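You operate a simulated robot arm through the tools that you are given. There is no shell and no other tool. Be economical: measure what you need, move in short steps, check, and stop when the job is done.

The job below is to be done with a simulated robot arm. You get a single attempt, and the scene is never put back.

TASK
Open the middle tool cabinet drawer, take the silver coil and put it in the inside of the middle tool cabinet drawer and shut the drawer again. Put the 150 head tube from the top of the grey tool cabinet on the shelf under the rack bench and the 130 head tube on the top of the rear-end stand. Pull the upper right drawer open. Any order will do. Set down upright: head tube.

Only the result counts: the job must be done as asked and must still hold three seconds after the hand-in. Knocking over, shifting, dropping, spilling or breaking anything else fails it.

THE ROBOT
A 6-joint arm with a two-finger parallel gripper on a trunk, on a base that drives. Base frame: it is fixed to the floor where the robot stands at the start and does not move with it; the origin is under the middle of the robot, x ahead of it, y to its left, z up. Readings come in mm, degrees, newtons and seconds.
With the tool pointing down near the work surface it reaches from about 320 to 700 mm from the robot's upright axis, wherever it stands. Its first joint turns from -166.0 to 166.0 degrees. Places, roughly: inside of the middle tool cabinet drawer [700, 100, 400]; middle tool cabinet drawer [600, 100, 500]; shelf under the rack bench [800, -3400, 200]; silver coil (4x4x2 cm) [800, -1200, 800]; top of the rear-end stand [-1100, -1200, 900]; upper right drawer [-5600, -5400, 800]. Payload 4.1 kg.
Tool frame: the origin (TCP) lies between the finger pads and is the grasp point; the fingertips stand 23 mm ahead of it; z points along the fingers, y is the line along which they close. The gripper opens to 94 mm. The fingers are 38 mm wide and 10 mm thick; the gripper's body (54 by 96 mm) begins 39 mm behind the TCP.
Orientation is that of the tool frame in the base frame, as a unit quaternion [x, y, z, w]. With the fingers straight down and closing along the base's y, the tool's x points along the base's -x, its y along +y and its z along -z.

THE INTERFACE
- The arm moves only by the tool apply_moves. Its argument "increments" is a list of rows, each an object (a shift or turn left out is 0, a gripper value left out holds the last) with "offset": the shift along the base's x, y, z in mm, a list of three; "delta_rot": the turn, a rotation vector about the base's x, y, z in degrees, a list of three; "hand": the opening, from 0 (shut) to 1 (fully open). In form: [{"offset": [dx, dy, dz], "delta_rot": [ax, ay, az], "hand": hand}, ...]. A call has 1 to 8 rows; each row shifts and turns the commanded pose from where the row before left it. A row lasts 0.2 s, in which the tool goes at most 50 mm and 8.6 degrees; a call with a longer step from one row to the next is refused whole, and so is a gripper value outside its range. Where a pose cannot be reached the arm comes as near as it can. A force on the tool above 40 N (or 10 N above the force at the start of the call, whichever is more), or a blocked arm, ends the call early, and 0.2 s more pass. The fingers move at their own pace (about 45 mm/s each) and stop on an object; they squeeze with about 21 N. The grip force told is the motor's: it shows also when the fingers shut on nothing. Time passes only in rows, and 0.2 s behind the last, so rows that do not move let the fingers close. The reply holds the time, the measured pose of the TCP, the force on the tool along the base axes, the opening and the grip force, in the units named above and with some noise, with the torque about the TCP (base axes, N m) and any sound that the robot's microphone picked up, and new pictures: "show" is both (left out), scene, wrist or none.
- Cameras (640 x 400 px; columns grow to the right, rows downward): "scene" is now at [9.4, 144.3, 1496.3]; the picture's right is [-0.30, -0.95, 0.00], its down [-0.79, 0.25, -0.56] and it looks along [0.53, -0.17, -0.83] (base axes); focal length 283 px, centre (320, 200). "wrist" rides on the gripper at [86, 16, -75] in the tool frame; the picture's right is [-0.18, 0.98, 0.00], its down [-0.58, -0.11, -0.81] and it looks along [-0.79, -0.15, 0.59] (tool axes); focal length 243 px, centre (320, 200). There is no depth. A picture from a camera that has moved, and an enlarged one, comes with that camera's place and axes in the base frame and with its lens.
- lift_body(by): slides the trunk up (or, below 0, down) by that many mm; the arm and the scene camera ride with it, the base frame stays. It gives what a move gives, with no picture.
- base_move(legs): drives the robot by 1 to 6 legs, each [ahead, turn to the left] in mm and degrees, along the robot's own axes; the way and the turn of a leg run together, so that a leg with both is an arc; at most 1500 mm and 180 degrees a leg. The arm and the cameras ride along, it lands a little off, and it stops where it bumps. It gives what a move gives, and a new picture of the scene camera.
- turn_head(pan, tilt): turns the head with the scene camera to pan (to the left, within 155 degrees either way) and tilt (down, from -29 to 69), counted from straight ahead of the robot. It gives what a move gives, and a new picture of the scene camera.
- inspect(camera, box): a new picture of the part [left, top, right, bottom] of that camera's present view, enlarged. It takes no simulated time.
- job_done(): hands the job in; it is judged then, once.

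Go step by step. Nothing tells you exact positions but the pictures and the camera data: compare them with the known pose of the tool, close in by small moves and look again before you grip or let go. The budget is 165 turns and 260 pictures, counting those below and the enlarged ones. Unless the task says otherwise, let go and move clear before handing in, and close with one line.

The tools are called after "Call:" by a JSON object that holds its "method" and its "body". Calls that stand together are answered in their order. apply_moves: Moves the arm, as the interface text tells. Its arguments: {"type":"object","properties":{"increments":{"type":"array"},"show":{"type":"string","enum":["both","scene","wrist","none"]}},"required":["increments"]} The other tools are called the same way: lift_body (by) slides the trunk up or down; base_move (legs) drives the base; turn_head (pan, tilt) turns the head that bears the scene camera; inspect (camera, box) takes an enlarged picture of a part of a camera's view; job_done () hands the job in.

At the start:

```text
time: 0.0
tcp_pos: [461.3, -53.4, 1106.4]
ee_rot: [0.0, 1.0, 0.0, 0.0]
contact_force: [-0.5, -0.5, 0.1]
wrist_torque: [0.02, 0.02, -0.01]
opening: 93.7
finger_force: 0.0
trunk travel left (down, up): [-475.0, 115.0]
robot x, y, heading: [-3.7, -3.2, 0.1]
head pan, tilt: [-17.6, 56.1]
```

scene: 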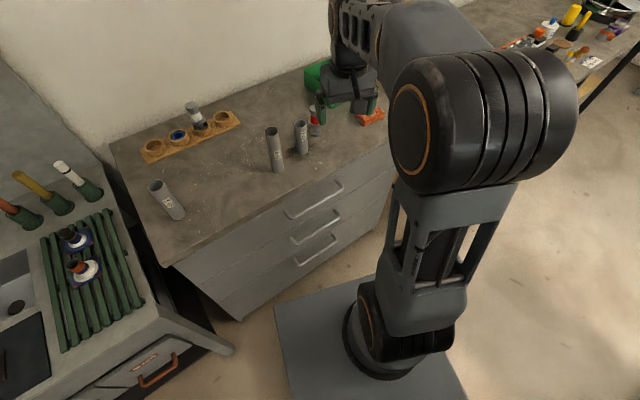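
wrist: 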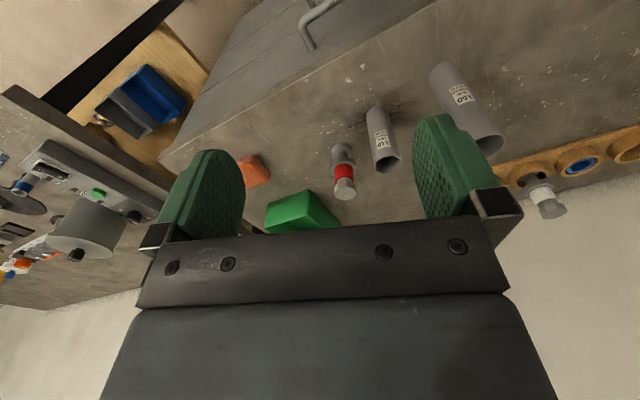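

I see the grey tool cabinet ahead with three drawers and three head tubes on top. I'll enlarge the picture to read the tube labels.

Call:
{"method": "inspect", "body": {"camera": "scene", "box": [110, 80, 350, 230]}}

Call:
{"method": "inspect", "body": {"camera": "wrist", "box": [300, 50, 540, 200]}}

Call:
{"method": "turn_head", "body": {"pan": -50, "tilt": 45}}

```text
2.67 times, centred on (230, 155) of scene
camera zoom: at [9.4, 144.3, 1496.3], right [-0.3, -0.95, 0.0], down [-0.79, 0.25, -0.56], along [0.53, -0.17, -0.83], focal length 756 px, centre (560, 320)
```

zoom: 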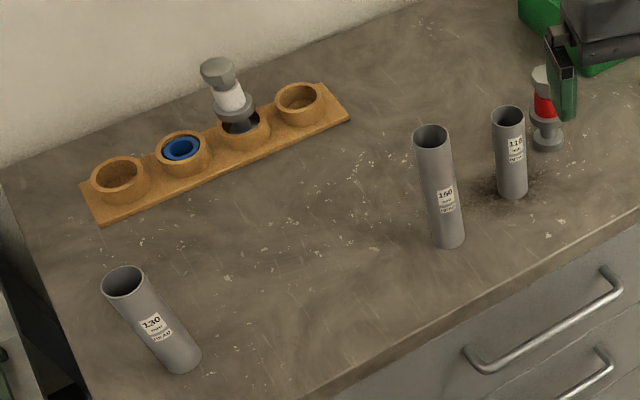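

```text
2.67 times, centred on (420, 125) of wrist
camera zoom: at [375.6, -36.4, 1180.7], right [0.18, 0.98, 0.0], down [0.58, -0.11, 0.81], along [0.79, -0.15, -0.59], focal length 647 px, centre (53, 400)
```

zoom: 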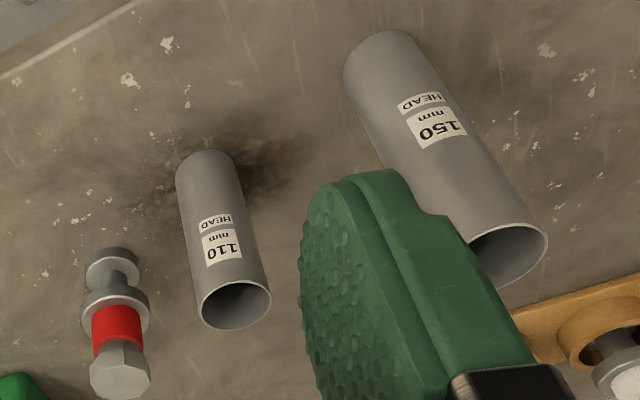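

```text
time: 1.0
tcp_pos: [462.1, -54.8, 1104.5]
ee_rot: [-0.001, 1.0, 0.0, 0.0]
contact_force: [0.6, -0.1, 0.5]
wrist_torque: [0.03, 0.01, 0.0]
opening: 93.9
finger_force: 0.0
trunk travel left (down, up): [-475.0, 115.0]
robot x, y, heading: [1.8, 1.1, 0.3]
head pan, tilt: [-50.0, 45.0]
camera scene: at [-5.9, 103.5, 1511.1], right [-0.77, -0.64, 0.0], down [-0.46, 0.54, -0.71], along [0.45, -0.54, -0.71], focal length 283 px, centre (320, 200)
```

scene: 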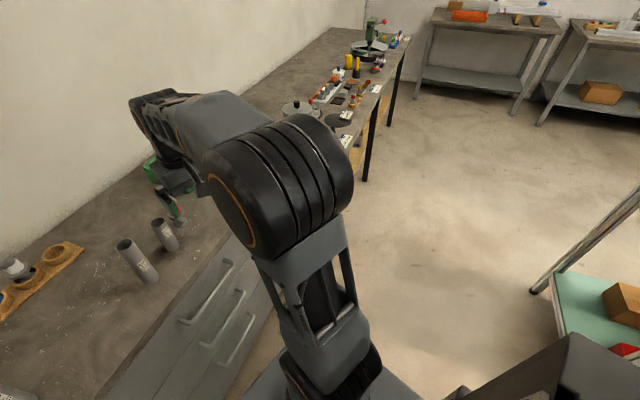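

The cabinet looks rotated about 20° to the left relative to me, with its top at roughly z = 850. I'll survey the other places (coil bench, stand, rack bench) before moving.

Call:
{"method": "turn_head", "body": {"pan": -132, "tilt": 25}}

Call:
{"method": "turn_head", "body": {"pan": -75, "tilt": 15}}

Call:
{"method": "inspect", "body": {"camera": "scene", "box": [0, 100, 320, 300]}}

Call:
{"method": "turn_head", "body": {"pan": -45, "tilt": 25}}

Call:
{"method": "inspect", "body": {"camera": "scene", "box": [200, 120, 440, 270]}}

Call:
{"method": "turn_head", "body": {"pan": 20, "tilt": 60}}

```text
time: 2.5
tcp_pos: [462.3, -53.1, 1105.8]
ee_rot: [0.0, 1.0, 0.0, 0.0]
contact_force: [-0.4, 1.0, -0.3]
wrist_torque: [0.0, -0.01, -0.01]
opening: 94.0
finger_force: 0.1
trunk travel left (down, up): [-475.0, 115.0]
robot x, y, heading: [1.8, 2.9, 0.1]
head pan, tilt: [-132.0, 25.0]
camera scene: at [-119.8, 97.3, 1541.6], right [-0.74, 0.67, 0.0], down [0.28, 0.31, -0.91], along [-0.61, -0.67, -0.42], focal length 283 px, centre (320, 200)
```

scene: 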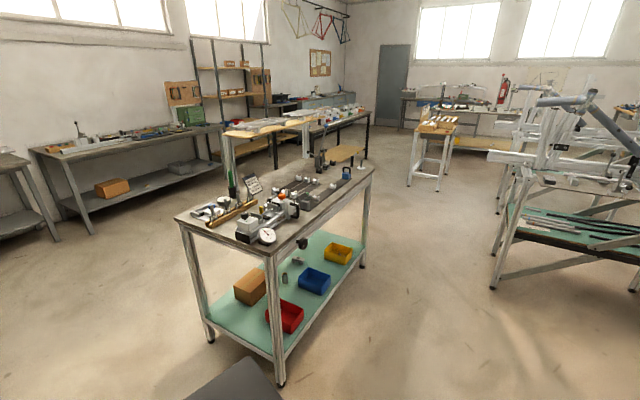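

```text
time: 3.8
tcp_pos: [461.5, -53.9, 1106.3]
ee_rot: [0.0, 1.0, 0.0, 0.0]
contact_force: [-0.4, 0.6, -1.0]
wrist_torque: [-0.03, 0.02, 0.01]
opening: 94.2
finger_force: 0.1
trunk travel left (down, up): [-475.0, 115.0]
robot x, y, heading: [-0.3, -2.2, 0.1]
head pan, tilt: [-75.0, 15.0]
camera scene: at [-34.1, 75.5, 1557.9], right [-0.97, -0.26, 0.0], down [-0.07, 0.25, -0.97], along [0.25, -0.93, -0.26], focal length 283 px, centre (320, 200)
```

scene: 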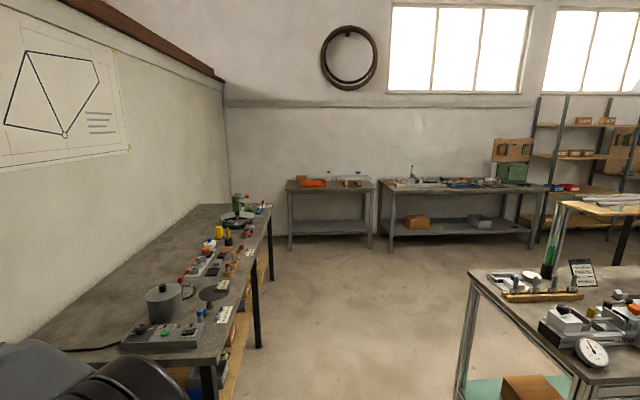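

```text
2.00 times, centred on (160, 200) of scene
camera zoom: at [-34.1, 75.5, 1557.9], right [-0.97, -0.26, 0.0], down [-0.07, 0.25, -0.97], along [0.25, -0.93, -0.26], focal length 567 px, centre (640, 200)
```

zoom: 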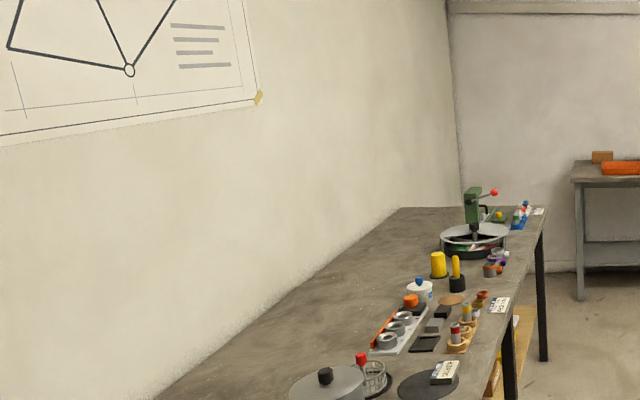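

```text
time: 4.7
tcp_pos: [461.1, -53.2, 1105.6]
ee_rot: [0.0, 1.0, 0.0, -0.001]
contact_force: [-0.6, -0.1, 0.6]
wrist_torque: [-0.04, 0.01, 0.02]
opening: 94.2
finger_force: 0.2
trunk travel left (down, up): [-475.0, 115.0]
robot x, y, heading: [-0.2, 2.9, 0.0]
head pan, tilt: [-45.0, 25.0]
camera scene: at [6.9, 100.6, 1541.7], right [-0.71, -0.71, 0.0], down [-0.3, 0.3, -0.91], along [0.64, -0.64, -0.42], focal length 283 px, centre (320, 200)
```

scene: 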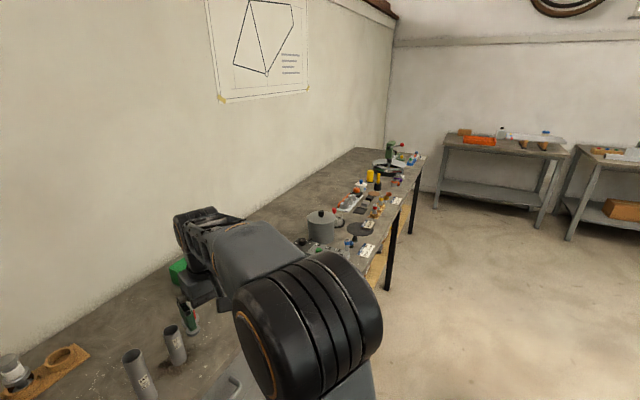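

```text
2.67 times, centred on (320, 195) of scene
camera zoom: at [6.9, 100.6, 1541.7], right [-0.71, -0.71, 0.0], down [-0.3, 0.3, -0.91], along [0.64, -0.64, -0.42], focal length 756 px, centre (320, 213)
```

zoom: 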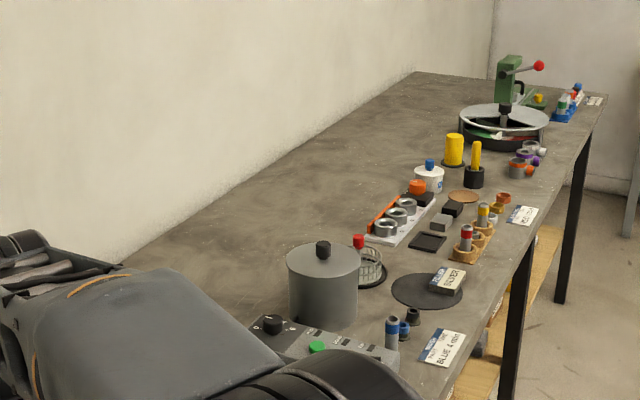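

```text
time: 6.1
tcp_pos: [462.3, -54.0, 1105.8]
ee_rot: [0.001, 1.0, 0.0, 0.0]
contact_force: [-0.3, 0.2, 0.0]
wrist_torque: [-0.01, 0.01, 0.01]
opening: 94.2
finger_force: 0.0
trunk travel left (down, up): [-475.0, 115.0]
robot x, y, heading: [-1.6, -1.8, 0.0]
head pan, tilt: [20.0, 60.0]
camera scene: at [4.5, 188.5, 1491.6], right [0.34, -0.94, 0.0], down [-0.81, -0.3, -0.5], along [0.47, 0.17, -0.87], focal length 283 px, centre (320, 200)
```

scene: 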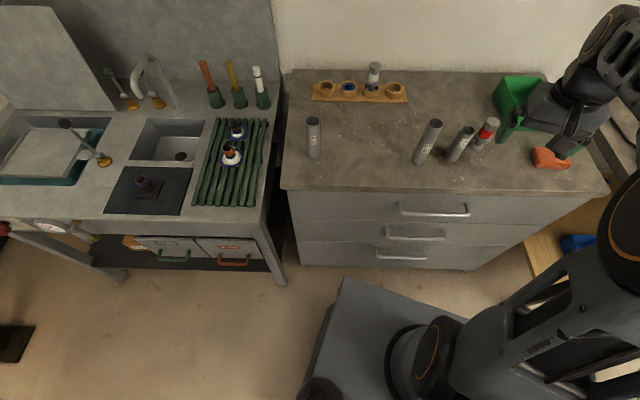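

The cabinet faces me at a heading of about 20°. I'll turn to be square with it, back off a little and look at the handle.

Call:
{"method": "base_move", "body": {"legs": [[0, 20], [-200, 0]]}}

Call:
{"method": "turn_head", "body": {"pan": 0, "tilt": 45}}

Call:
{"method": "apply_moves", "body": {"increments": [{"offset": [0, 0, 0]}], "show": "wrist"}}

```text
time: 8.8
tcp_pos: [265.7, 38.8, 1105.2]
ee_rot: [-0.173, 0.985, 0.0, 0.0]
contact_force: [-0.3, 0.4, 0.2]
wrist_torque: [0.01, 0.0, 0.01]
opening: 93.8
finger_force: 0.0
trunk travel left (down, up): [-475.0, 115.0]
robot x, y, heading: [-185.4, -68.4, 20.1]
head pan, tilt: [20.0, 60.0]
camera scene: at [-247.7, 110.8, 1491.6], right [0.64, -0.77, 0.0], down [-0.66, -0.56, -0.5], along [0.38, 0.32, -0.87], focal length 283 px, centre (320, 200)
```

scene: 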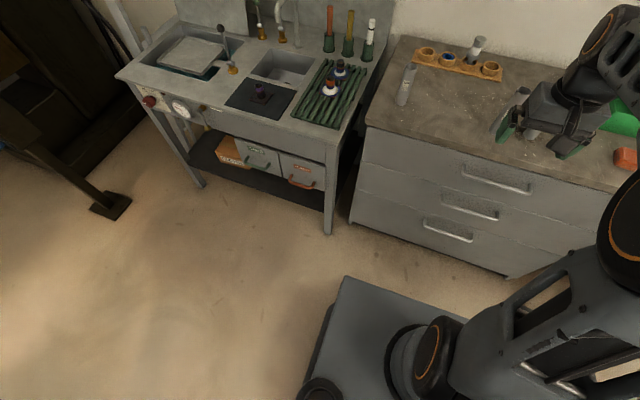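

```text
time: 9.6
tcp_pos: [266.2, 39.4, 1104.3]
ee_rot: [-0.173, 0.985, 0.0, 0.0]
contact_force: [1.3, 0.7, -0.7]
wrist_torque: [0.01, 0.01, -0.01]
opening: 94.0
finger_force: 0.0
trunk travel left (down, up): [-475.0, 115.0]
robot x, y, heading: [-188.3, -66.3, 19.6]
head pan, tilt: [0.0, 45.0]
camera scene: at [-222.0, 95.9, 1511.0], right [0.34, -0.94, 0.0], down [-0.67, -0.24, -0.71], along [0.66, 0.24, -0.71], focal length 283 px, centre (320, 200)
```

scene: 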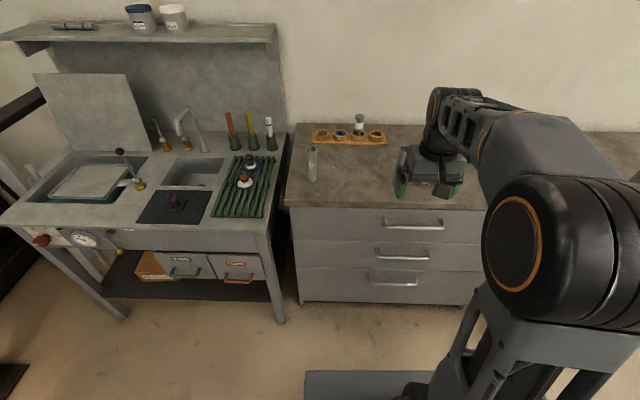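

```text
time: 10.0
tcp_pos: [264.8, 36.9, 1105.8]
ee_rot: [-0.173, 0.985, 0.0, 0.0]
contact_force: [-0.4, -0.2, -0.4]
wrist_torque: [0.0, 0.04, -0.05]
opening: 94.2
finger_force: 0.0
trunk travel left (down, up): [-475.0, 115.0]
robot x, y, heading: [-187.3, -66.2, 19.9]
head pan, tilt: [0.0, 45.0]
camera wrist: at [178.9, 26.4, 1180.7], right [-0.16, 0.99, 0.0], down [0.58, 0.1, 0.81], along [0.8, 0.13, -0.59], focal length 243 px, centre (320, 200)
```

wrist: 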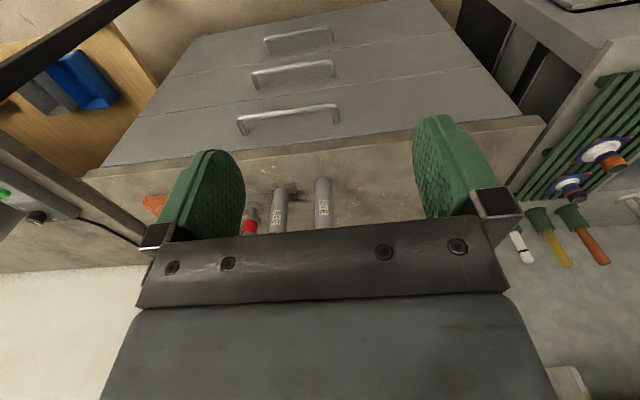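

The middle handle works out at about (475, 10, 593) in the base frame, 650 mm ahead and 155 mm to my right. I'll lower the trunk, then turn the tool to point forward with the fingers closing vertically.

Call:
{"method": "lift_body", "body": {"by": -400}}

Call:
{"method": "apply_moves", "body": {"increments": [{"offset": [10.3, -3.8, 0], "delta_rot": [6.343, -2.957, -4.948]}, {"offset": [10.3, -3.8, 0], "delta_rot": [6.343, -2.957, -4.948]}, {"offset": [10.3, -3.8, 0], "delta_rot": [6.343, -2.957, -4.948]}, {"offset": [10.3, -3.8, 0], "delta_rot": [6.343, -2.957, -4.948]}, {"offset": [10.3, -3.8, 0], "delta_rot": [6.343, -2.957, -4.948]}, {"offset": [10.3, -3.8, 0], "delta_rot": [6.343, -2.957, -4.948]}, {"offset": [10.3, -3.8, 0], "delta_rot": [6.343, -2.957, -4.948]}], "show": "scene"}}

```text
time: 13.8
tcp_pos: [265.5, 39.2, 706.6]
ee_rot: [-0.172, 0.985, 0.0, 0.0]
contact_force: [-0.3, 0.5, -1.1]
wrist_torque: [-0.01, -0.02, -0.02]
opening: 93.8
finger_force: 0.1
trunk travel left (down, up): [-75.0, 515.0]
robot x, y, heading: [-187.8, -72.7, 19.9]
head pan, tilt: [0.0, 45.0]
```

```text
time: 15.4
tcp_pos: [337.1, 11.1, 705.8]
ee_rot: [0.135, 0.902, 0.336, 0.235]
contact_force: [-0.5, 0.3, 0.6]
wrist_torque: [0.02, 0.02, -0.01]
opening: 93.9
finger_force: 0.0
trunk travel left (down, up): [-75.0, 515.0]
robot x, y, heading: [-187.9, -66.8, 19.9]
head pan, tilt: [0.0, 45.0]
camera scene: at [-222.0, 95.9, 1111.1], right [0.34, -0.94, 0.0], down [-0.66, -0.24, -0.71], along [0.66, 0.24, -0.71], focal length 283 px, centre (320, 200)
```

scene: 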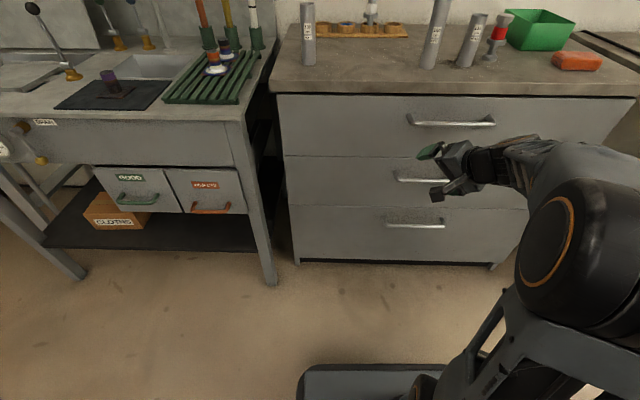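

The tool is turning well and the cabinet is in clear view from low down. I'll take a precise look at the handle.

Call:
{"method": "inspect", "body": {"camera": "scene", "box": [360, 90, 520, 240]}}

Call:
{"method": "apply_moves", "body": {"increments": [{"offset": [10.3, -3.8, 0], "delta_rot": [6.343, -2.957, -4.948]}, {"offset": [10.3, -3.8, 0], "delta_rot": [6.343, -2.957, -4.948]}, {"offset": [10.3, -3.8, 0], "delta_rot": [6.343, -2.957, -4.948]}, {"offset": [10.3, -3.8, 0], "delta_rot": [6.343, -2.957, -4.948]}, {"offset": [10.3, -3.8, 0], "delta_rot": [6.343, -2.957, -4.948]}, {"offset": [10.3, -3.8, 0], "delta_rot": [6.343, -2.957, -4.948]}, {"offset": [10.3, -3.8, 0], "delta_rot": [6.343, -2.957, -4.948]}], "show": "both"}}

```text
2.67 times, centred on (440, 165) of scene
camera zoom: at [-222.0, 95.9, 1111.1], right [0.34, -0.94, 0.0], down [-0.66, -0.24, -0.71], along [0.66, 0.24, -0.71], focal length 756 px, centre (0, 293)
```

zoom: 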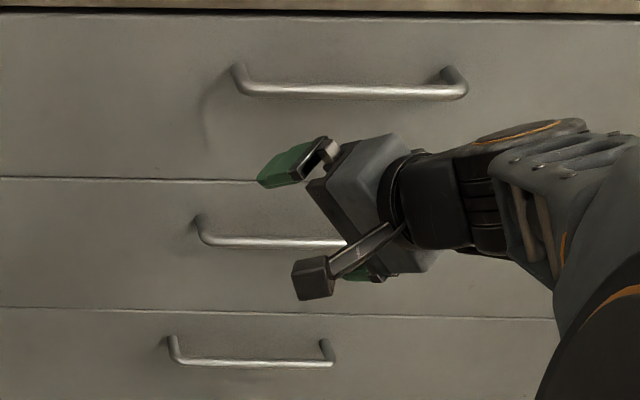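

```text
time: 17.0
tcp_pos: [409.2, -15.9, 706.4]
ee_rot: [0.407, 0.578, 0.579, 0.405]
contact_force: [-0.1, 0.4, 1.1]
wrist_torque: [0.02, 0.0, 0.0]
opening: 94.2
finger_force: 0.1
trunk travel left (down, up): [-75.0, 515.0]
robot x, y, heading: [-185.2, -67.8, 19.9]
head pan, tilt: [0.0, 45.0]
camera scene: at [-222.1, 95.8, 1111.1], right [0.34, -0.94, 0.0], down [-0.66, -0.24, -0.71], along [0.66, 0.24, -0.71], focal length 283 px, centre (320, 200)
camera wrist: at [309.7, 42.7, 723.4], right [0.06, -0.17, 0.98], down [-0.56, -0.82, -0.11], along [0.83, -0.54, -0.15], focal length 243 px, centre (320, 200)
```

scene: 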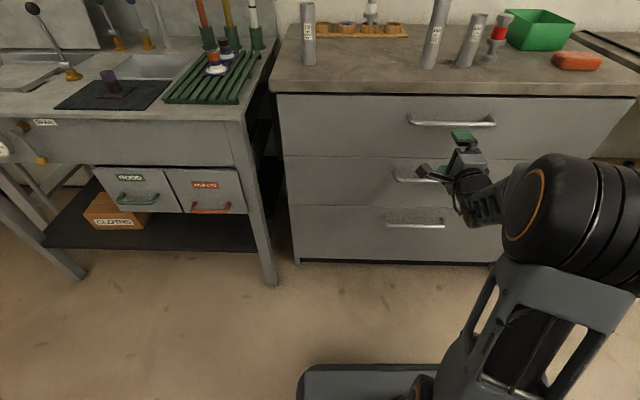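
wrist: 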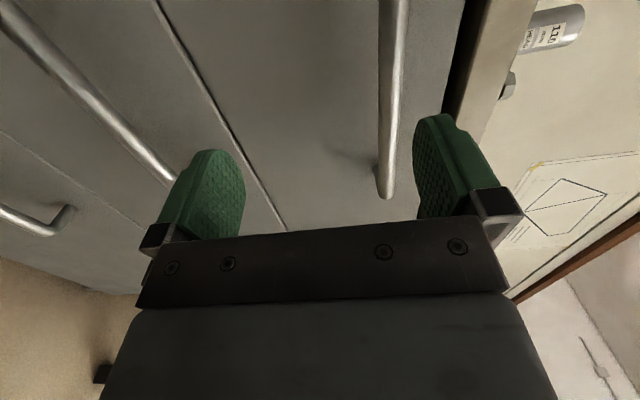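

By triangulating again I put the middle handle at z ≈ 560, and the tool is already lined up with it sideways. I'll go down 146 mm in front of it.

Call:
{"method": "apply_moves", "body": {"increments": [{"offset": [0, 0, -48]}, {"offset": [0, 0, -49]}, {"offset": [0, 0, -49]}, {"offset": [0, 0, 0]}], "show": "both"}}

```text
time: 18.0
tcp_pos: [410.1, -15.1, 562.7]
ee_rot: [0.405, 0.579, 0.579, 0.406]
contact_force: [-0.4, 0.7, -0.2]
wrist_torque: [0.03, -0.01, -0.01]
opening: 93.8
finger_force: 0.1
trunk travel left (down, up): [-75.0, 515.0]
robot x, y, heading: [-186.0, -67.5, 19.8]
head pan, tilt: [0.0, 45.0]
camera scene: at [-222.0, 95.8, 1111.1], right [0.34, -0.94, 0.0], down [-0.66, -0.24, -0.71], along [0.66, 0.24, -0.71], focal length 283 px, centre (320, 200)
camera wrist: at [311.4, 42.9, 580.0], right [0.06, -0.17, 0.98], down [-0.56, -0.82, -0.11], along [0.83, -0.54, -0.15], focal length 243 px, centre (320, 200)
```

scene: 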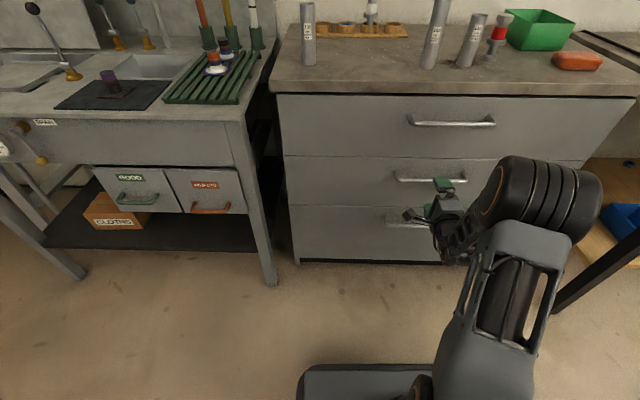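
wrist: 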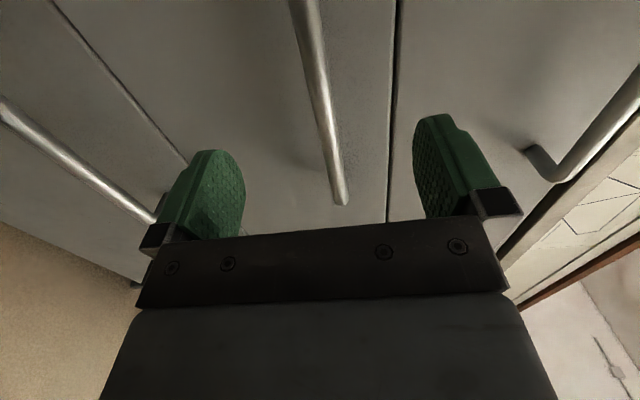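

The bar sits between the fingers. I'll move forward 60 mm.

Call:
{"method": "apply_moves", "body": {"increments": [{"offset": [18.8, 6.8, 0]}, {"offset": [18.8, 6.8, 0]}, {"offset": [18.8, 6.8, 0]}, {"offset": [0, 0, 0]}], "show": "wrist"}}

```text
time: 19.0
tcp_pos: [469.1, 7.2, 559.5]
ee_rot: [0.407, 0.579, 0.579, 0.405]
contact_force: [-0.4, 0.0, 0.7]
wrist_torque: [0.02, 0.01, 0.0]
opening: 94.1
finger_force: 0.1
trunk travel left (down, up): [-75.0, 515.0]
robot x, y, heading: [-190.0, -67.0, 20.3]
head pan, tilt: [0.0, 45.0]
camera wrist: at [369.3, 63.4, 576.6], right [0.06, -0.17, 0.98], down [-0.56, -0.82, -0.11], along [0.83, -0.54, -0.15], focal length 243 px, centre (320, 200)
```

wrist: 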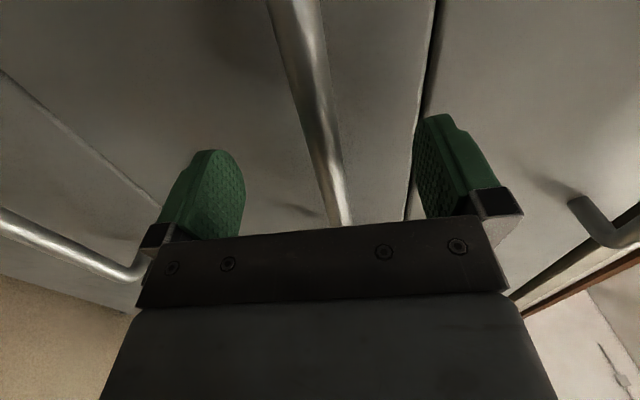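

The bar is at the grasp point. I'll move in slightly and close.

Call:
{"method": "apply_moves", "body": {"increments": [{"offset": [4.7, 1.7, 3]}, {"hand": 0}, {"hand": 0}, {"hand": 0}, {"hand": 0}, {"hand": 0}], "show": "both"}}

```text
time: 20.4
tcp_pos: [473.1, 7.3, 564.4]
ee_rot: [0.404, 0.578, 0.581, 0.407]
contact_force: [-1.6, 0.6, 12.1]
wrist_torque: [-0.02, 0.0, 0.15]
opening: 13.8
finger_force: 31.4
trunk travel left (down, up): [-75.0, 515.0]
robot x, y, heading: [-187.9, -67.9, 19.8]
head pan, tilt: [0.0, 45.0]
camera scene: at [-222.9, 95.7, 1111.3], right [0.34, -0.94, 0.0], down [-0.66, -0.24, -0.71], along [0.67, 0.24, -0.71], focal length 283 px, centre (320, 200)
camera wrist: at [373.2, 65.0, 581.5], right [0.06, -0.17, 0.98], down [-0.56, -0.82, -0.11], along [0.83, -0.54, -0.15], focal length 243 px, centre (320, 200)
```

scene: 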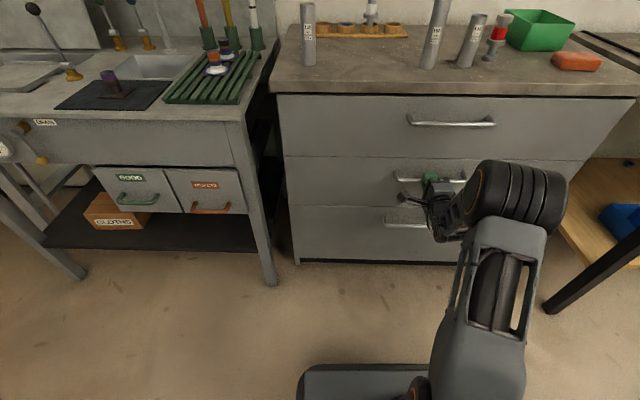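
wrist: 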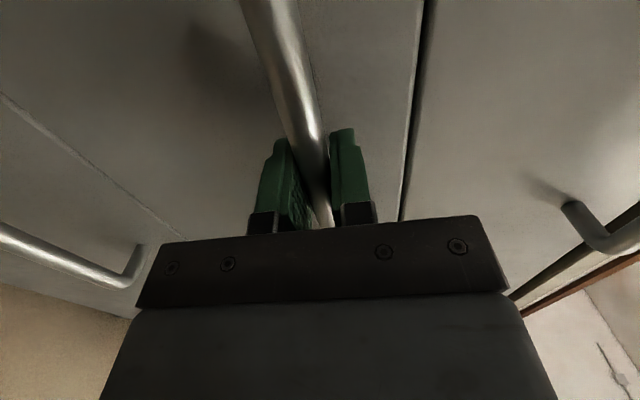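

I have the handle gripped with a 14 mm opening. I'll pull gently with the arm first to test it.

Call:
{"method": "apply_moves", "body": {"increments": [{"offset": [-14.1, -5.1, 0]}, {"offset": [-18.8, -6.8, 0]}, {"offset": [-18.8, -6.8, 0]}, {"offset": [-18.8, -6.8, 0]}, {"offset": [-18.8, -6.8, 0]}, {"offset": [-18.8, -6.8, 0]}, {"offset": [-18.8, -6.8, 0]}], "show": "scene"}}

```text
time: 21.6
tcp_pos: [394.3, -18.7, 565.8]
ee_rot: [0.401, 0.578, 0.584, 0.406]
contact_force: [0.8, 3.7, 9.1]
wrist_torque: [0.45, -0.01, -0.34]
opening: 13.4
finger_force: 45.0
trunk travel left (down, up): [-75.0, 515.0]
robot x, y, heading: [-188.4, -66.1, 20.1]
head pan, tilt: [0.0, 45.0]
stopped in row 5: the force on the tool passed its limit at 41 N (the readings are from after the stop); the commanded pose is now the measured one
camera scene: at [-223.0, 95.9, 1110.6], right [0.34, -0.94, 0.0], down [-0.66, -0.24, -0.71], along [0.66, 0.24, -0.71], focal length 283 px, centre (320, 200)
```

scene: 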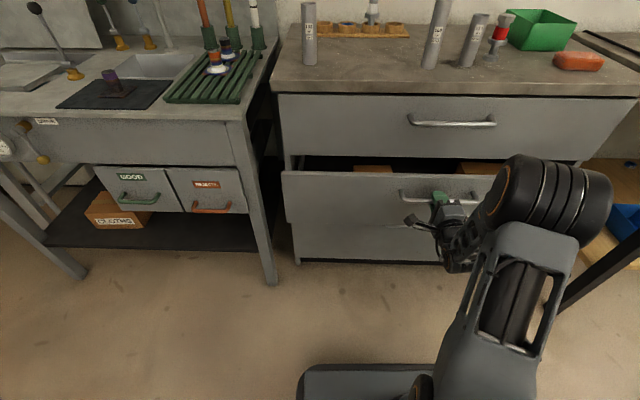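

The drawer slides. I'll pull on more slowly.

Call:
{"method": "apply_moves", "body": {"increments": [{"offset": [-12.2, -4.3, 0]}, {"offset": [-12.2, -4.3, 0]}, {"offset": [-12.2, -4.3, 0]}, {"offset": [-12.2, -4.3, 0]}, {"offset": [-12.2, -4.3, 0]}, {"offset": [-12.2, -4.3, 0]}, {"offset": [-12.2, -4.3, 0]}, {"offset": [-12.2, -4.3, 0]}], "show": "scene"}}

```text
time: 23.2
tcp_pos: [305.0, -48.5, 564.2]
ee_rot: [0.399, 0.577, 0.586, 0.406]
contact_force: [0.4, 6.6, 12.1]
wrist_torque: [0.56, 0.06, -0.85]
opening: 14.1
finger_force: 45.0
trunk travel left (down, up): [-75.0, 515.0]
robot x, y, heading: [-186.2, -66.8, 20.2]
head pan, tilt: [0.0, 45.0]
stopped in row 8: the force on the tool passed its limit at 42 N (the readings are from after the stop); the commanded pose is now the measured one
camera scene: at [-223.4, 95.9, 1110.5], right [0.34, -0.94, 0.0], down [-0.66, -0.24, -0.71], along [0.66, 0.24, -0.71], focal length 283 px, centre (320, 200)
```

scene: 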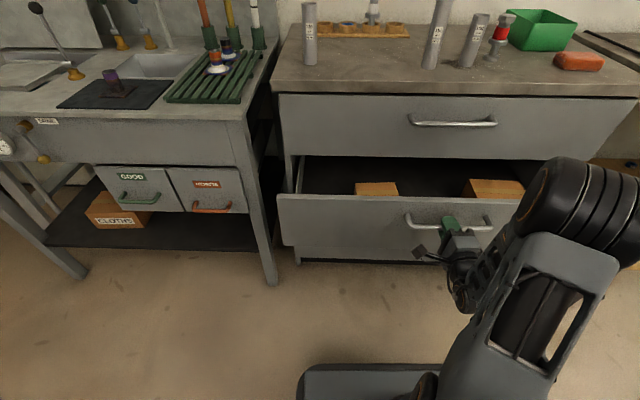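

The drawer is 177 mm open. I'll pull about 100 mm more, adjusting slightly to the actual direction.

Call:
{"method": "apply_moves", "body": {"increments": [{"offset": [-11.5, -3.3, 0]}, {"offset": [-11.5, -3.7, 0]}, {"offset": [-11.5, -3.7, 0]}, {"offset": [-11.5, -3.7, 0]}, {"offset": [-11.5, -3.7, 0]}, {"offset": [-11.5, -3.7, 0]}, {"offset": [-11.5, -3.7, 0]}, {"offset": [-11.5, -3.7, 0]}], "show": "scene"}}

```text
time: 24.2
tcp_pos: [266.7, -60.2, 564.5]
ee_rot: [0.397, 0.574, 0.589, 0.408]
contact_force: [-1.4, 6.7, 14.5]
wrist_torque: [0.59, 0.08, -1.06]
opening: 13.8
finger_force: 45.9
out of reach, approached as far as the arm can: row 4
trunk travel left (down, up): [-75.0, 515.0]
robot x, y, heading: [-189.1, -66.0, 20.2]
head pan, tilt: [0.0, 45.0]
stopped in row 4: the force on the tool passed its limit at 43 N (the readings are from after the stop); the commanded pose is now the measured one
camera scene: at [-223.7, 96.0, 1110.8], right [0.35, -0.94, 0.0], down [-0.66, -0.24, -0.71], along [0.66, 0.24, -0.71], focal length 283 px, centre (320, 200)
```

scene: 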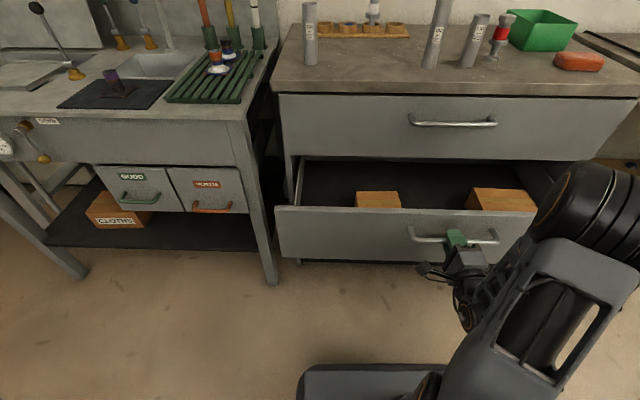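

The arm is at its inner limit, with the drawer about 217 mm open. I'll back the base 70 mm to pull it further.

Call:
{"method": "base_move", "body": {"legs": [[-70, 0]]}}

```text
time: 25.4
tcp_pos: [197.0, -83.2, 565.6]
ee_rot: [0.394, 0.576, 0.59, 0.405]
contact_force: [-2.8, 4.0, 5.6]
wrist_torque: [0.23, 0.0, -0.74]
opening: 13.7
finger_force: 45.2
trunk travel left (down, up): [-75.0, 515.0]
robot x, y, heading: [-257.9, -93.4, 20.1]
head pan, tilt: [0.0, 45.0]
stopped in leg 1: the force on the tool passed its limit at 40 N (the readings are from after the stop); the commanded pose is now the measured one
camera scene: at [-292.5, 70.5, 1110.8], right [0.35, -0.94, 0.0], down [-0.66, -0.25, -0.71], along [0.66, 0.25, -0.71], focal length 283 px, centre (320, 200)
```

scene: 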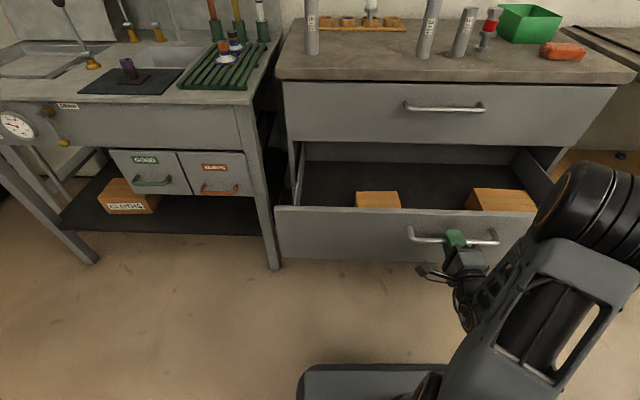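

The drawer is about 290 mm open, with two wooden blocks inside. I'll let go of the handle and back off.

Call:
{"method": "apply_moves", "body": {"increments": [{"hand": 1}, {"hand": 1}, {"hand": 1}, {"hand": 1}, {"hand": 1}, {"hand": 1}], "show": "wrist"}}

Call:
{"method": "base_move", "body": {"legs": [[-200, 0]]}}

```text
time: 26.8
tcp_pos: [197.1, -83.7, 563.9]
ee_rot: [0.394, 0.577, 0.59, 0.405]
contact_force: [0.2, 0.6, 0.3]
wrist_torque: [-0.02, -0.02, 0.02]
opening: 94.1
finger_force: 0.0
trunk travel left (down, up): [-75.0, 515.0]
robot x, y, heading: [-256.4, -91.3, 20.5]
head pan, tilt: [0.0, 45.0]
camera wrist: at [96.4, -28.5, 579.4], right [0.04, -0.18, 0.98], down [-0.54, -0.83, -0.13], along [0.84, -0.52, -0.13], focal length 243 px, centre (320, 200)
```

wrist: 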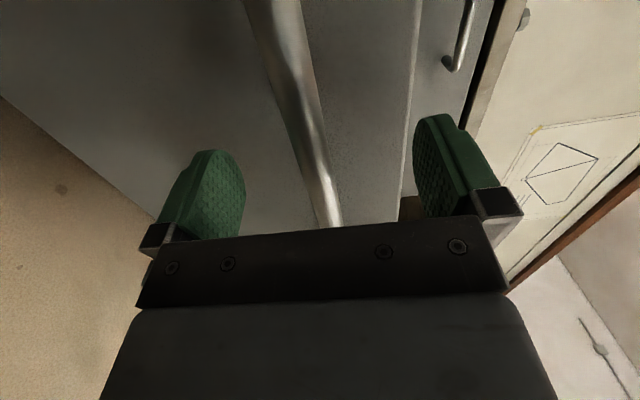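

```text
time: 28.4
tcp_pos: [8.5, -155.6, 564.5]
ee_rot: [0.395, 0.576, 0.589, 0.407]
contact_force: [0.7, -0.1, -0.2]
wrist_torque: [-0.02, -0.01, -0.03]
opening: 93.9
finger_force: 0.1
trunk travel left (down, up): [-75.0, 515.0]
robot x, y, heading: [-443.1, -165.0, 20.1]
head pan, tilt: [0.0, 45.0]
camera scene: at [-481.7, 0.3, 1111.1], right [0.34, -0.94, 0.0], down [-0.66, -0.24, -0.71], along [0.66, 0.24, -0.71], focal length 283 px, centre (320, 200)
```

scene: 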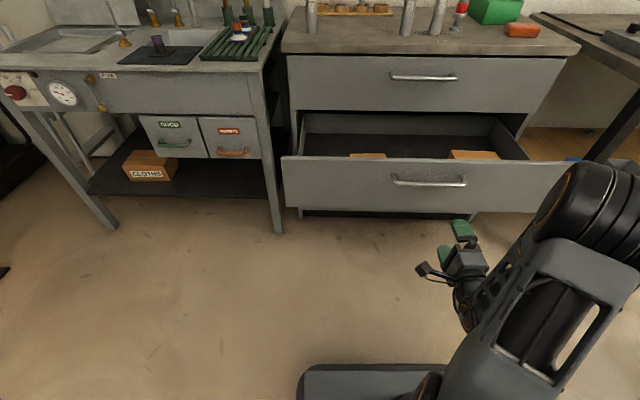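

I'll turn the tool back to pointing down and raise the trunk, ready to go for the coil.

Call:
{"method": "apply_moves", "body": {"increments": [{"offset": [0, 0, 10], "delta_rot": [-6.343, 2.957, 4.948]}, {"offset": [0, 0, 10], "delta_rot": [-6.343, 2.957, 4.948]}, {"offset": [0, 0, 10], "delta_rot": [-6.343, 2.957, 4.948]}, {"delta_rot": [-6.343, 2.957, 4.948]}, {"delta_rot": [-6.343, 2.957, 4.948]}, {"delta_rot": [-6.343, 2.957, 4.948]}, {"delta_rot": [-6.343, 2.957, 4.948]}], "show": "none"}}

Call:
{"method": "apply_moves", "body": {"increments": [{"delta_rot": [-6.343, 2.957, 4.948]}, {"delta_rot": [-6.343, 2.957, 4.948]}, {"delta_rot": [-6.343, 2.957, 4.948]}, {"delta_rot": [-6.343, 2.957, 4.948]}, {"delta_rot": [-6.343, 2.957, 4.948]}, {"delta_rot": [-6.343, 2.957, 4.948]}, {"delta_rot": [-6.343, 2.957, 4.948]}], "show": "none"}}

Call:
{"method": "lift_body", "body": {"by": 400}}

Call:
{"method": "turn_head", "body": {"pan": -60, "tilt": 35}}

```text
time: 30.0
tcp_pos: [6.3, -155.8, 595.0]
ee_rot: [0.128, 0.901, 0.346, 0.229]
contact_force: [0.3, -0.2, 0.1]
wrist_torque: [-0.02, -0.03, -0.02]
opening: 94.0
finger_force: 0.0
trunk travel left (down, up): [-75.0, 515.0]
robot x, y, heading: [-442.0, -160.2, 20.3]
head pan, tilt: [0.0, 45.0]
```

```text
time: 31.6
tcp_pos: [6.0, -155.3, 595.0]
ee_rot: [-0.174, 0.985, 0.01, -0.01]
contact_force: [0.3, 0.9, -0.3]
wrist_torque: [0.01, 0.01, 0.0]
opening: 93.9
finger_force: 0.2
trunk travel left (down, up): [-75.0, 515.0]
robot x, y, heading: [-444.6, -162.6, 20.2]
head pan, tilt: [0.0, 45.0]
```

```text
time: 35.4
tcp_pos: [6.0, -156.9, 994.9]
ee_rot: [-0.175, 0.985, 0.01, -0.011]
contact_force: [-0.5, -0.9, 0.4]
wrist_torque: [0.01, 0.02, 0.0]
opening: 94.0
finger_force: 0.1
trunk travel left (down, up): [-475.0, 115.0]
robot x, y, heading: [-445.9, -159.1, 19.9]
head pan, tilt: [0.0, 45.0]
```

```text
time: 36.7
tcp_pos: [7.3, -156.8, 994.7]
ee_rot: [-0.174, 0.985, 0.01, -0.01]
contact_force: [1.0, 0.2, -0.9]
wrist_torque: [0.02, -0.01, 0.0]
opening: 93.8
finger_force: 0.1
trunk travel left (down, up): [-475.0, 115.0]
robot x, y, heading: [-443.9, -162.8, 20.1]
head pan, tilt: [-60.0, 35.0]
camera scene: at [-490.5, -84.0, 1525.9], right [-0.64, -0.77, 0.0], down [-0.44, 0.37, -0.82], along [0.63, -0.52, -0.57], focal length 283 px, centre (320, 200)
```

scene: 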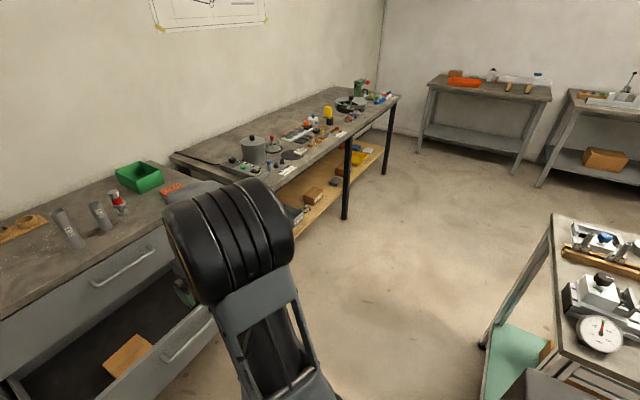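

The way along the bench is clear. I'll drive parallel to it up to the coil area and turn to face it.

Call:
{"method": "base_move", "body": {"legs": [[0, -92], [1300, 0], [0, 90]]}}

Call:
{"method": "turn_head", "body": {"pan": 10, "tilt": 40}}

```text
time: 51.0
tcp_pos: [363.9, -1439.7, 994.9]
ee_rot: [-0.131, 0.991, 0.01, -0.011]
contact_force: [0.0, 0.7, 0.3]
wrist_torque: [-0.01, -0.02, -0.03]
opening: 94.0
finger_force: 0.0
trunk travel left (down, up): [-475.0, 115.0]
robot x, y, heading: [-86.0, -1407.7, 14.8]
head pan, tilt: [-60.0, 35.0]
camera scene: at [-124.3, -1323.3, 1525.9], right [-0.71, -0.71, 0.0], down [-0.41, 0.4, -0.82], along [0.58, -0.58, -0.57], focal length 283 px, centre (320, 200)
```

scene: 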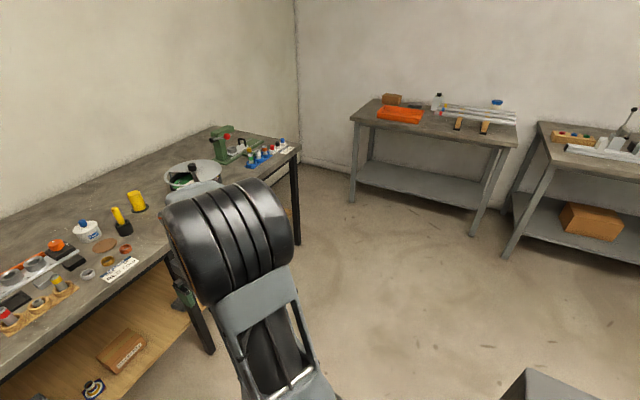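

```text
time: 52.4
tcp_pos: [364.6, -1438.9, 993.5]
ee_rot: [-0.132, 0.991, 0.012, -0.011]
contact_force: [-0.2, 0.4, 0.5]
wrist_torque: [0.0, -0.02, 0.0]
opening: 94.2
finger_force: 0.0
trunk travel left (down, up): [-475.0, 115.0]
robot x, y, heading: [-86.9, -1406.8, 14.9]
head pan, tilt: [10.0, 40.0]
camera scene: at [-109.7, -1225.2, 1518.3], right [0.42, -0.91, 0.0], down [-0.58, -0.27, -0.77], along [0.69, 0.32, -0.64], focal length 283 px, centre (320, 200)
```

scene: 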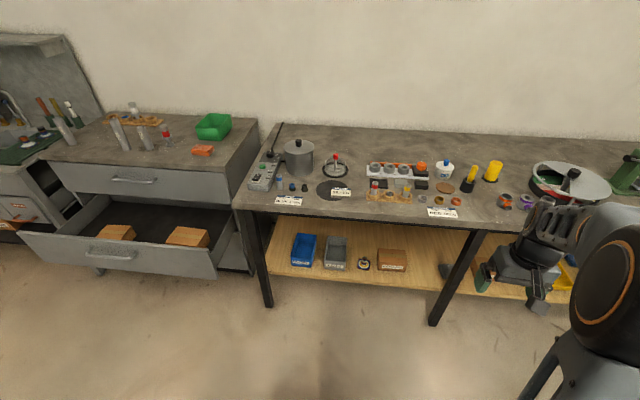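

Call:
{"method": "inspect", "body": {"camera": "scene", "box": [240, 130, 400, 230]}}

Call:
{"method": "inspect", "body": {"camera": "scene", "box": [360, 140, 520, 240]}}

```text
4.00 times, centred on (320, 180) of scene
camera zoom: at [-109.7, -1225.2, 1518.3], right [0.42, -0.91, 0.0], down [-0.58, -0.27, -0.77], along [0.69, 0.32, -0.64], focal length 1133 px, centre (320, 280)
```

zoom: 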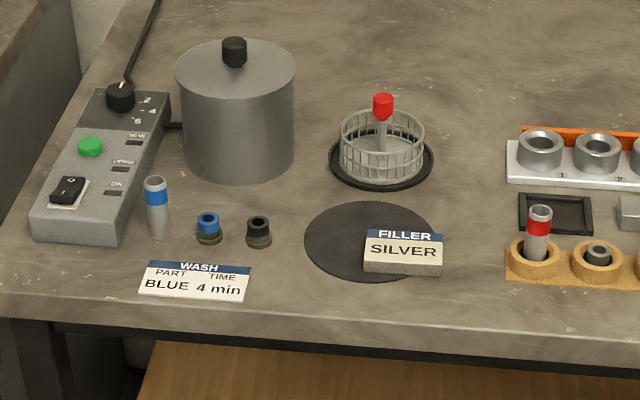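

```text
4.00 times, centred on (440, 190) of scene
camera zoom: at [-109.7, -1225.2, 1518.3], right [0.42, -0.91, 0.0], down [-0.58, -0.27, -0.77], along [0.69, 0.32, -0.64], focal length 1133 px, centre (-160, 240)
```

zoom: 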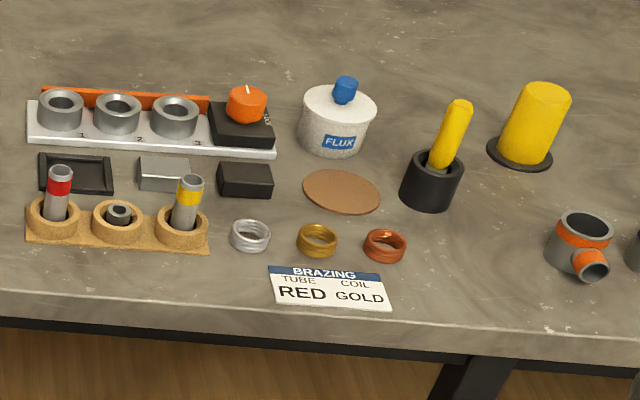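

The silver coil sits in a row with a gold and a copper one, at about (805, -1234). I'll drive up square to the bench.

Call:
{"method": "base_move", "body": {"legs": [[0, 3.2], [390, 0]]}}

Call:
{"method": "turn_head", "body": {"pan": 0, "tilt": 50}}

Call:
{"method": "apply_moves", "body": {"increments": [{"offset": [0, 0, 0]}], "show": "wrist"}}

```text
time: 55.3
tcp_pos: [740.1, -1290.3, 995.1]
ee_rot: [-0.157, 0.987, 0.011, -0.011]
contact_force: [0.1, 0.3, 1.0]
wrist_torque: [0.01, 0.01, 0.03]
opening: 93.9
finger_force: 0.0
trunk travel left (down, up): [-475.0, 115.0]
robot x, y, heading: [286.9, -1283.0, 18.2]
head pan, tilt: [10.0, 40.0]
camera scene: at [255.6, -1103.3, 1518.3], right [0.47, -0.88, 0.0], down [-0.57, -0.3, -0.77], along [0.68, 0.36, -0.64], focal length 283 px, centre (320, 200)
```

scene: 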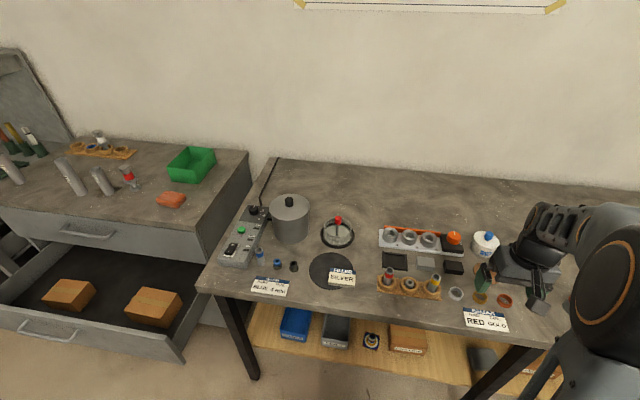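

```text
time: 56.0
tcp_pos: [740.6, -1290.6, 994.4]
ee_rot: [-0.158, 0.987, 0.01, -0.011]
contact_force: [-0.4, 0.4, 0.4]
wrist_torque: [-0.01, 0.03, 0.0]
opening: 94.1
finger_force: 0.1
trunk travel left (down, up): [-475.0, 115.0]
robot x, y, heading: [287.9, -1280.8, 18.3]
head pan, tilt: [0.0, 50.0]
camera scene: at [253.6, -1119.4, 1504.2], right [0.31, -0.95, 0.0], down [-0.73, -0.24, -0.64], along [0.61, 0.2, -0.77], focal length 283 px, centre (320, 200)
```

scene: 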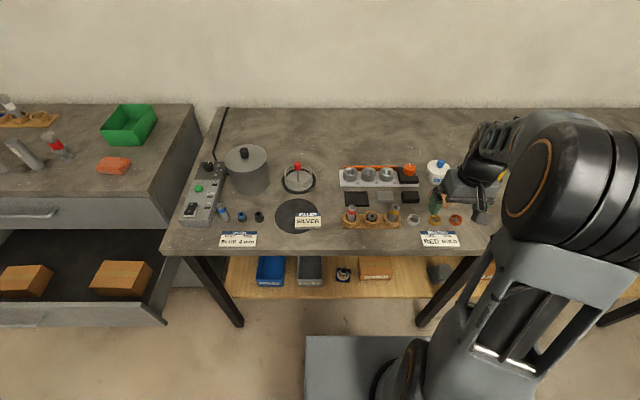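

```text
time: 56.4
tcp_pos: [740.0, -1290.5, 995.2]
ee_rot: [-0.159, 0.987, 0.01, -0.01]
contact_force: [-0.1, -0.2, -0.8]
wrist_torque: [0.0, 0.01, 0.01]
opening: 93.8
finger_force: 0.0
trunk travel left (down, up): [-475.0, 115.0]
robot x, y, heading: [286.9, -1282.3, 18.0]
head pan, tilt: [0.0, 50.0]
camera wrist: at [654.9, -1302.2, 1072.0], right [-0.13, 0.99, 0.02], down [0.61, 0.06, 0.79], along [0.79, 0.12, -0.61], focal length 243 px, centre (320, 200)
```

wrist: 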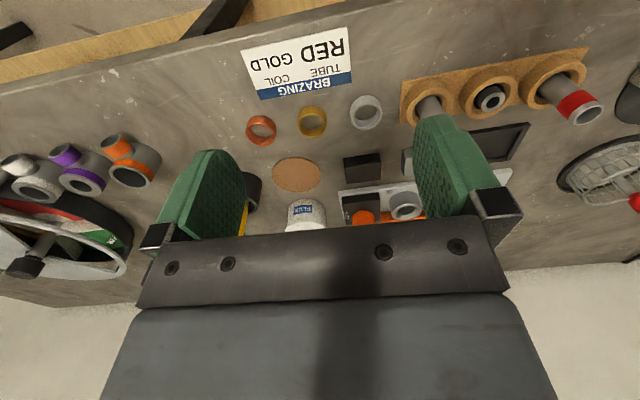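

Triangulating puts the coil at about (798, -1228, 835). I'll inspect the clearances round it.

Call:
{"method": "inspect", "body": {"camera": "wrist", "box": [230, 20, 550, 200]}}

Call:
{"method": "inspect", "body": {"camera": "scene", "box": [330, 160, 490, 260]}}

```text
2.00 times, centred on (390, 110) of wrist
camera zoom: at [654.9, -1302.2, 1072.0], right [-0.13, 0.99, 0.02], down [0.61, 0.06, 0.79], along [0.79, 0.12, -0.61], focal length 485 px, centre (180, 380)
```

zoom: 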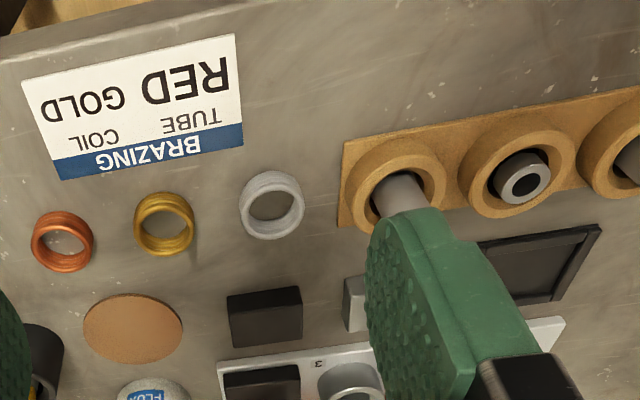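

```text
4.00 times, centred on (410, 210) of scene
camera zoom: at [253.6, -1119.5, 1504.2], right [0.31, -0.95, 0.0], down [-0.73, -0.24, -0.64], along [0.61, 0.2, -0.77], focal length 1133 px, centre (-40, 160)
```

zoom: 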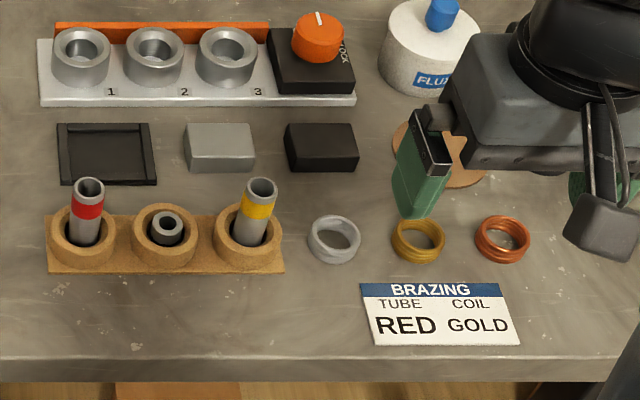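

Closing front-to-back fits best: the sign, block and neighbouring tubes all stay clear. I'll rotate the tool 90°, level it and move above the coil.

Call:
{"method": "apply_moves", "body": {"increments": [{"offset": [5.3, 5.7, 0], "delta_rot": [-0.95, -1.32, 8.0], "hand": 0.7}, {"offset": [5.3, 5.7, 0], "delta_rot": [0, 0, 8.2]}, {"offset": [5.3, 5.7, 0], "delta_rot": [0, 0, 8.2]}, {"offset": [5.3, 5.7, 0], "delta_rot": [0, 0, 8.2]}, {"offset": [5.3, 5.7, 0], "delta_rot": [0, 0, 8.2]}, {"offset": [5.3, 5.7, 0], "delta_rot": [0, 0, 8.2]}], "show": "none"}}

Call:
{"method": "apply_moves", "body": {"increments": [{"offset": [5.3, 5.7, 0], "delta_rot": [0, 0, 8.2]}, {"offset": [5.3, 5.7, 0], "delta_rot": [0, 0, 8.2]}, {"offset": [5.3, 5.7, 0], "delta_rot": [0, 0, 8.2]}, {"offset": [5.3, 5.7, 0], "delta_rot": [0, 0, 8.2]}, {"offset": [5.3, 5.7, 0], "delta_rot": [0, 0, 8.2]}, {}], "show": "both"}}

```text
time: 57.8
tcp_pos: [771.2, -1257.4, 995.4]
ee_rot: [-0.555, 0.832, -0.001, -0.001]
contact_force: [0.2, 0.6, -1.2]
wrist_torque: [0.0, 0.03, 0.0]
opening: 65.8
finger_force: 0.1
trunk travel left (down, up): [-475.0, 115.0]
robot x, y, heading: [290.8, -1283.3, 18.0]
head pan, tilt: [0.0, 50.0]
```

```text
time: 59.2
tcp_pos: [798.3, -1228.9, 995.0]
ee_rot: [0.81, -0.586, 0.0, 0.001]
contact_force: [0.4, 0.2, -0.6]
wrist_torque: [-0.04, -0.01, -0.02]
opening: 65.6
finger_force: 0.1
trunk travel left (down, up): [-475.0, 115.0]
robot x, y, heading: [287.3, -1284.1, 18.2]
head pan, tilt: [0.0, 50.0]
camera scene: at [253.7, -1119.4, 1504.2], right [0.31, -0.95, 0.0], down [-0.73, -0.24, -0.64], along [0.61, 0.2, -0.77], focal length 283 px, centre (320, 200)
camera wrist: at [811.0, -1314.6, 1070.2], right [-0.99, -0.13, 0.0], down [-0.08, 0.59, 0.81], along [-0.11, 0.8, -0.59], focal length 243 px, centre (320, 200)
```

scene: 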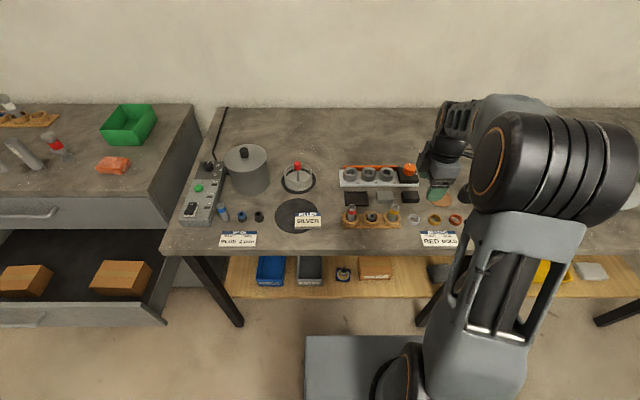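
wrist: 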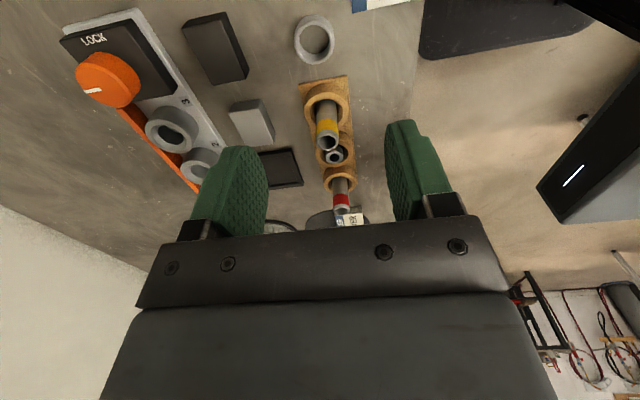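

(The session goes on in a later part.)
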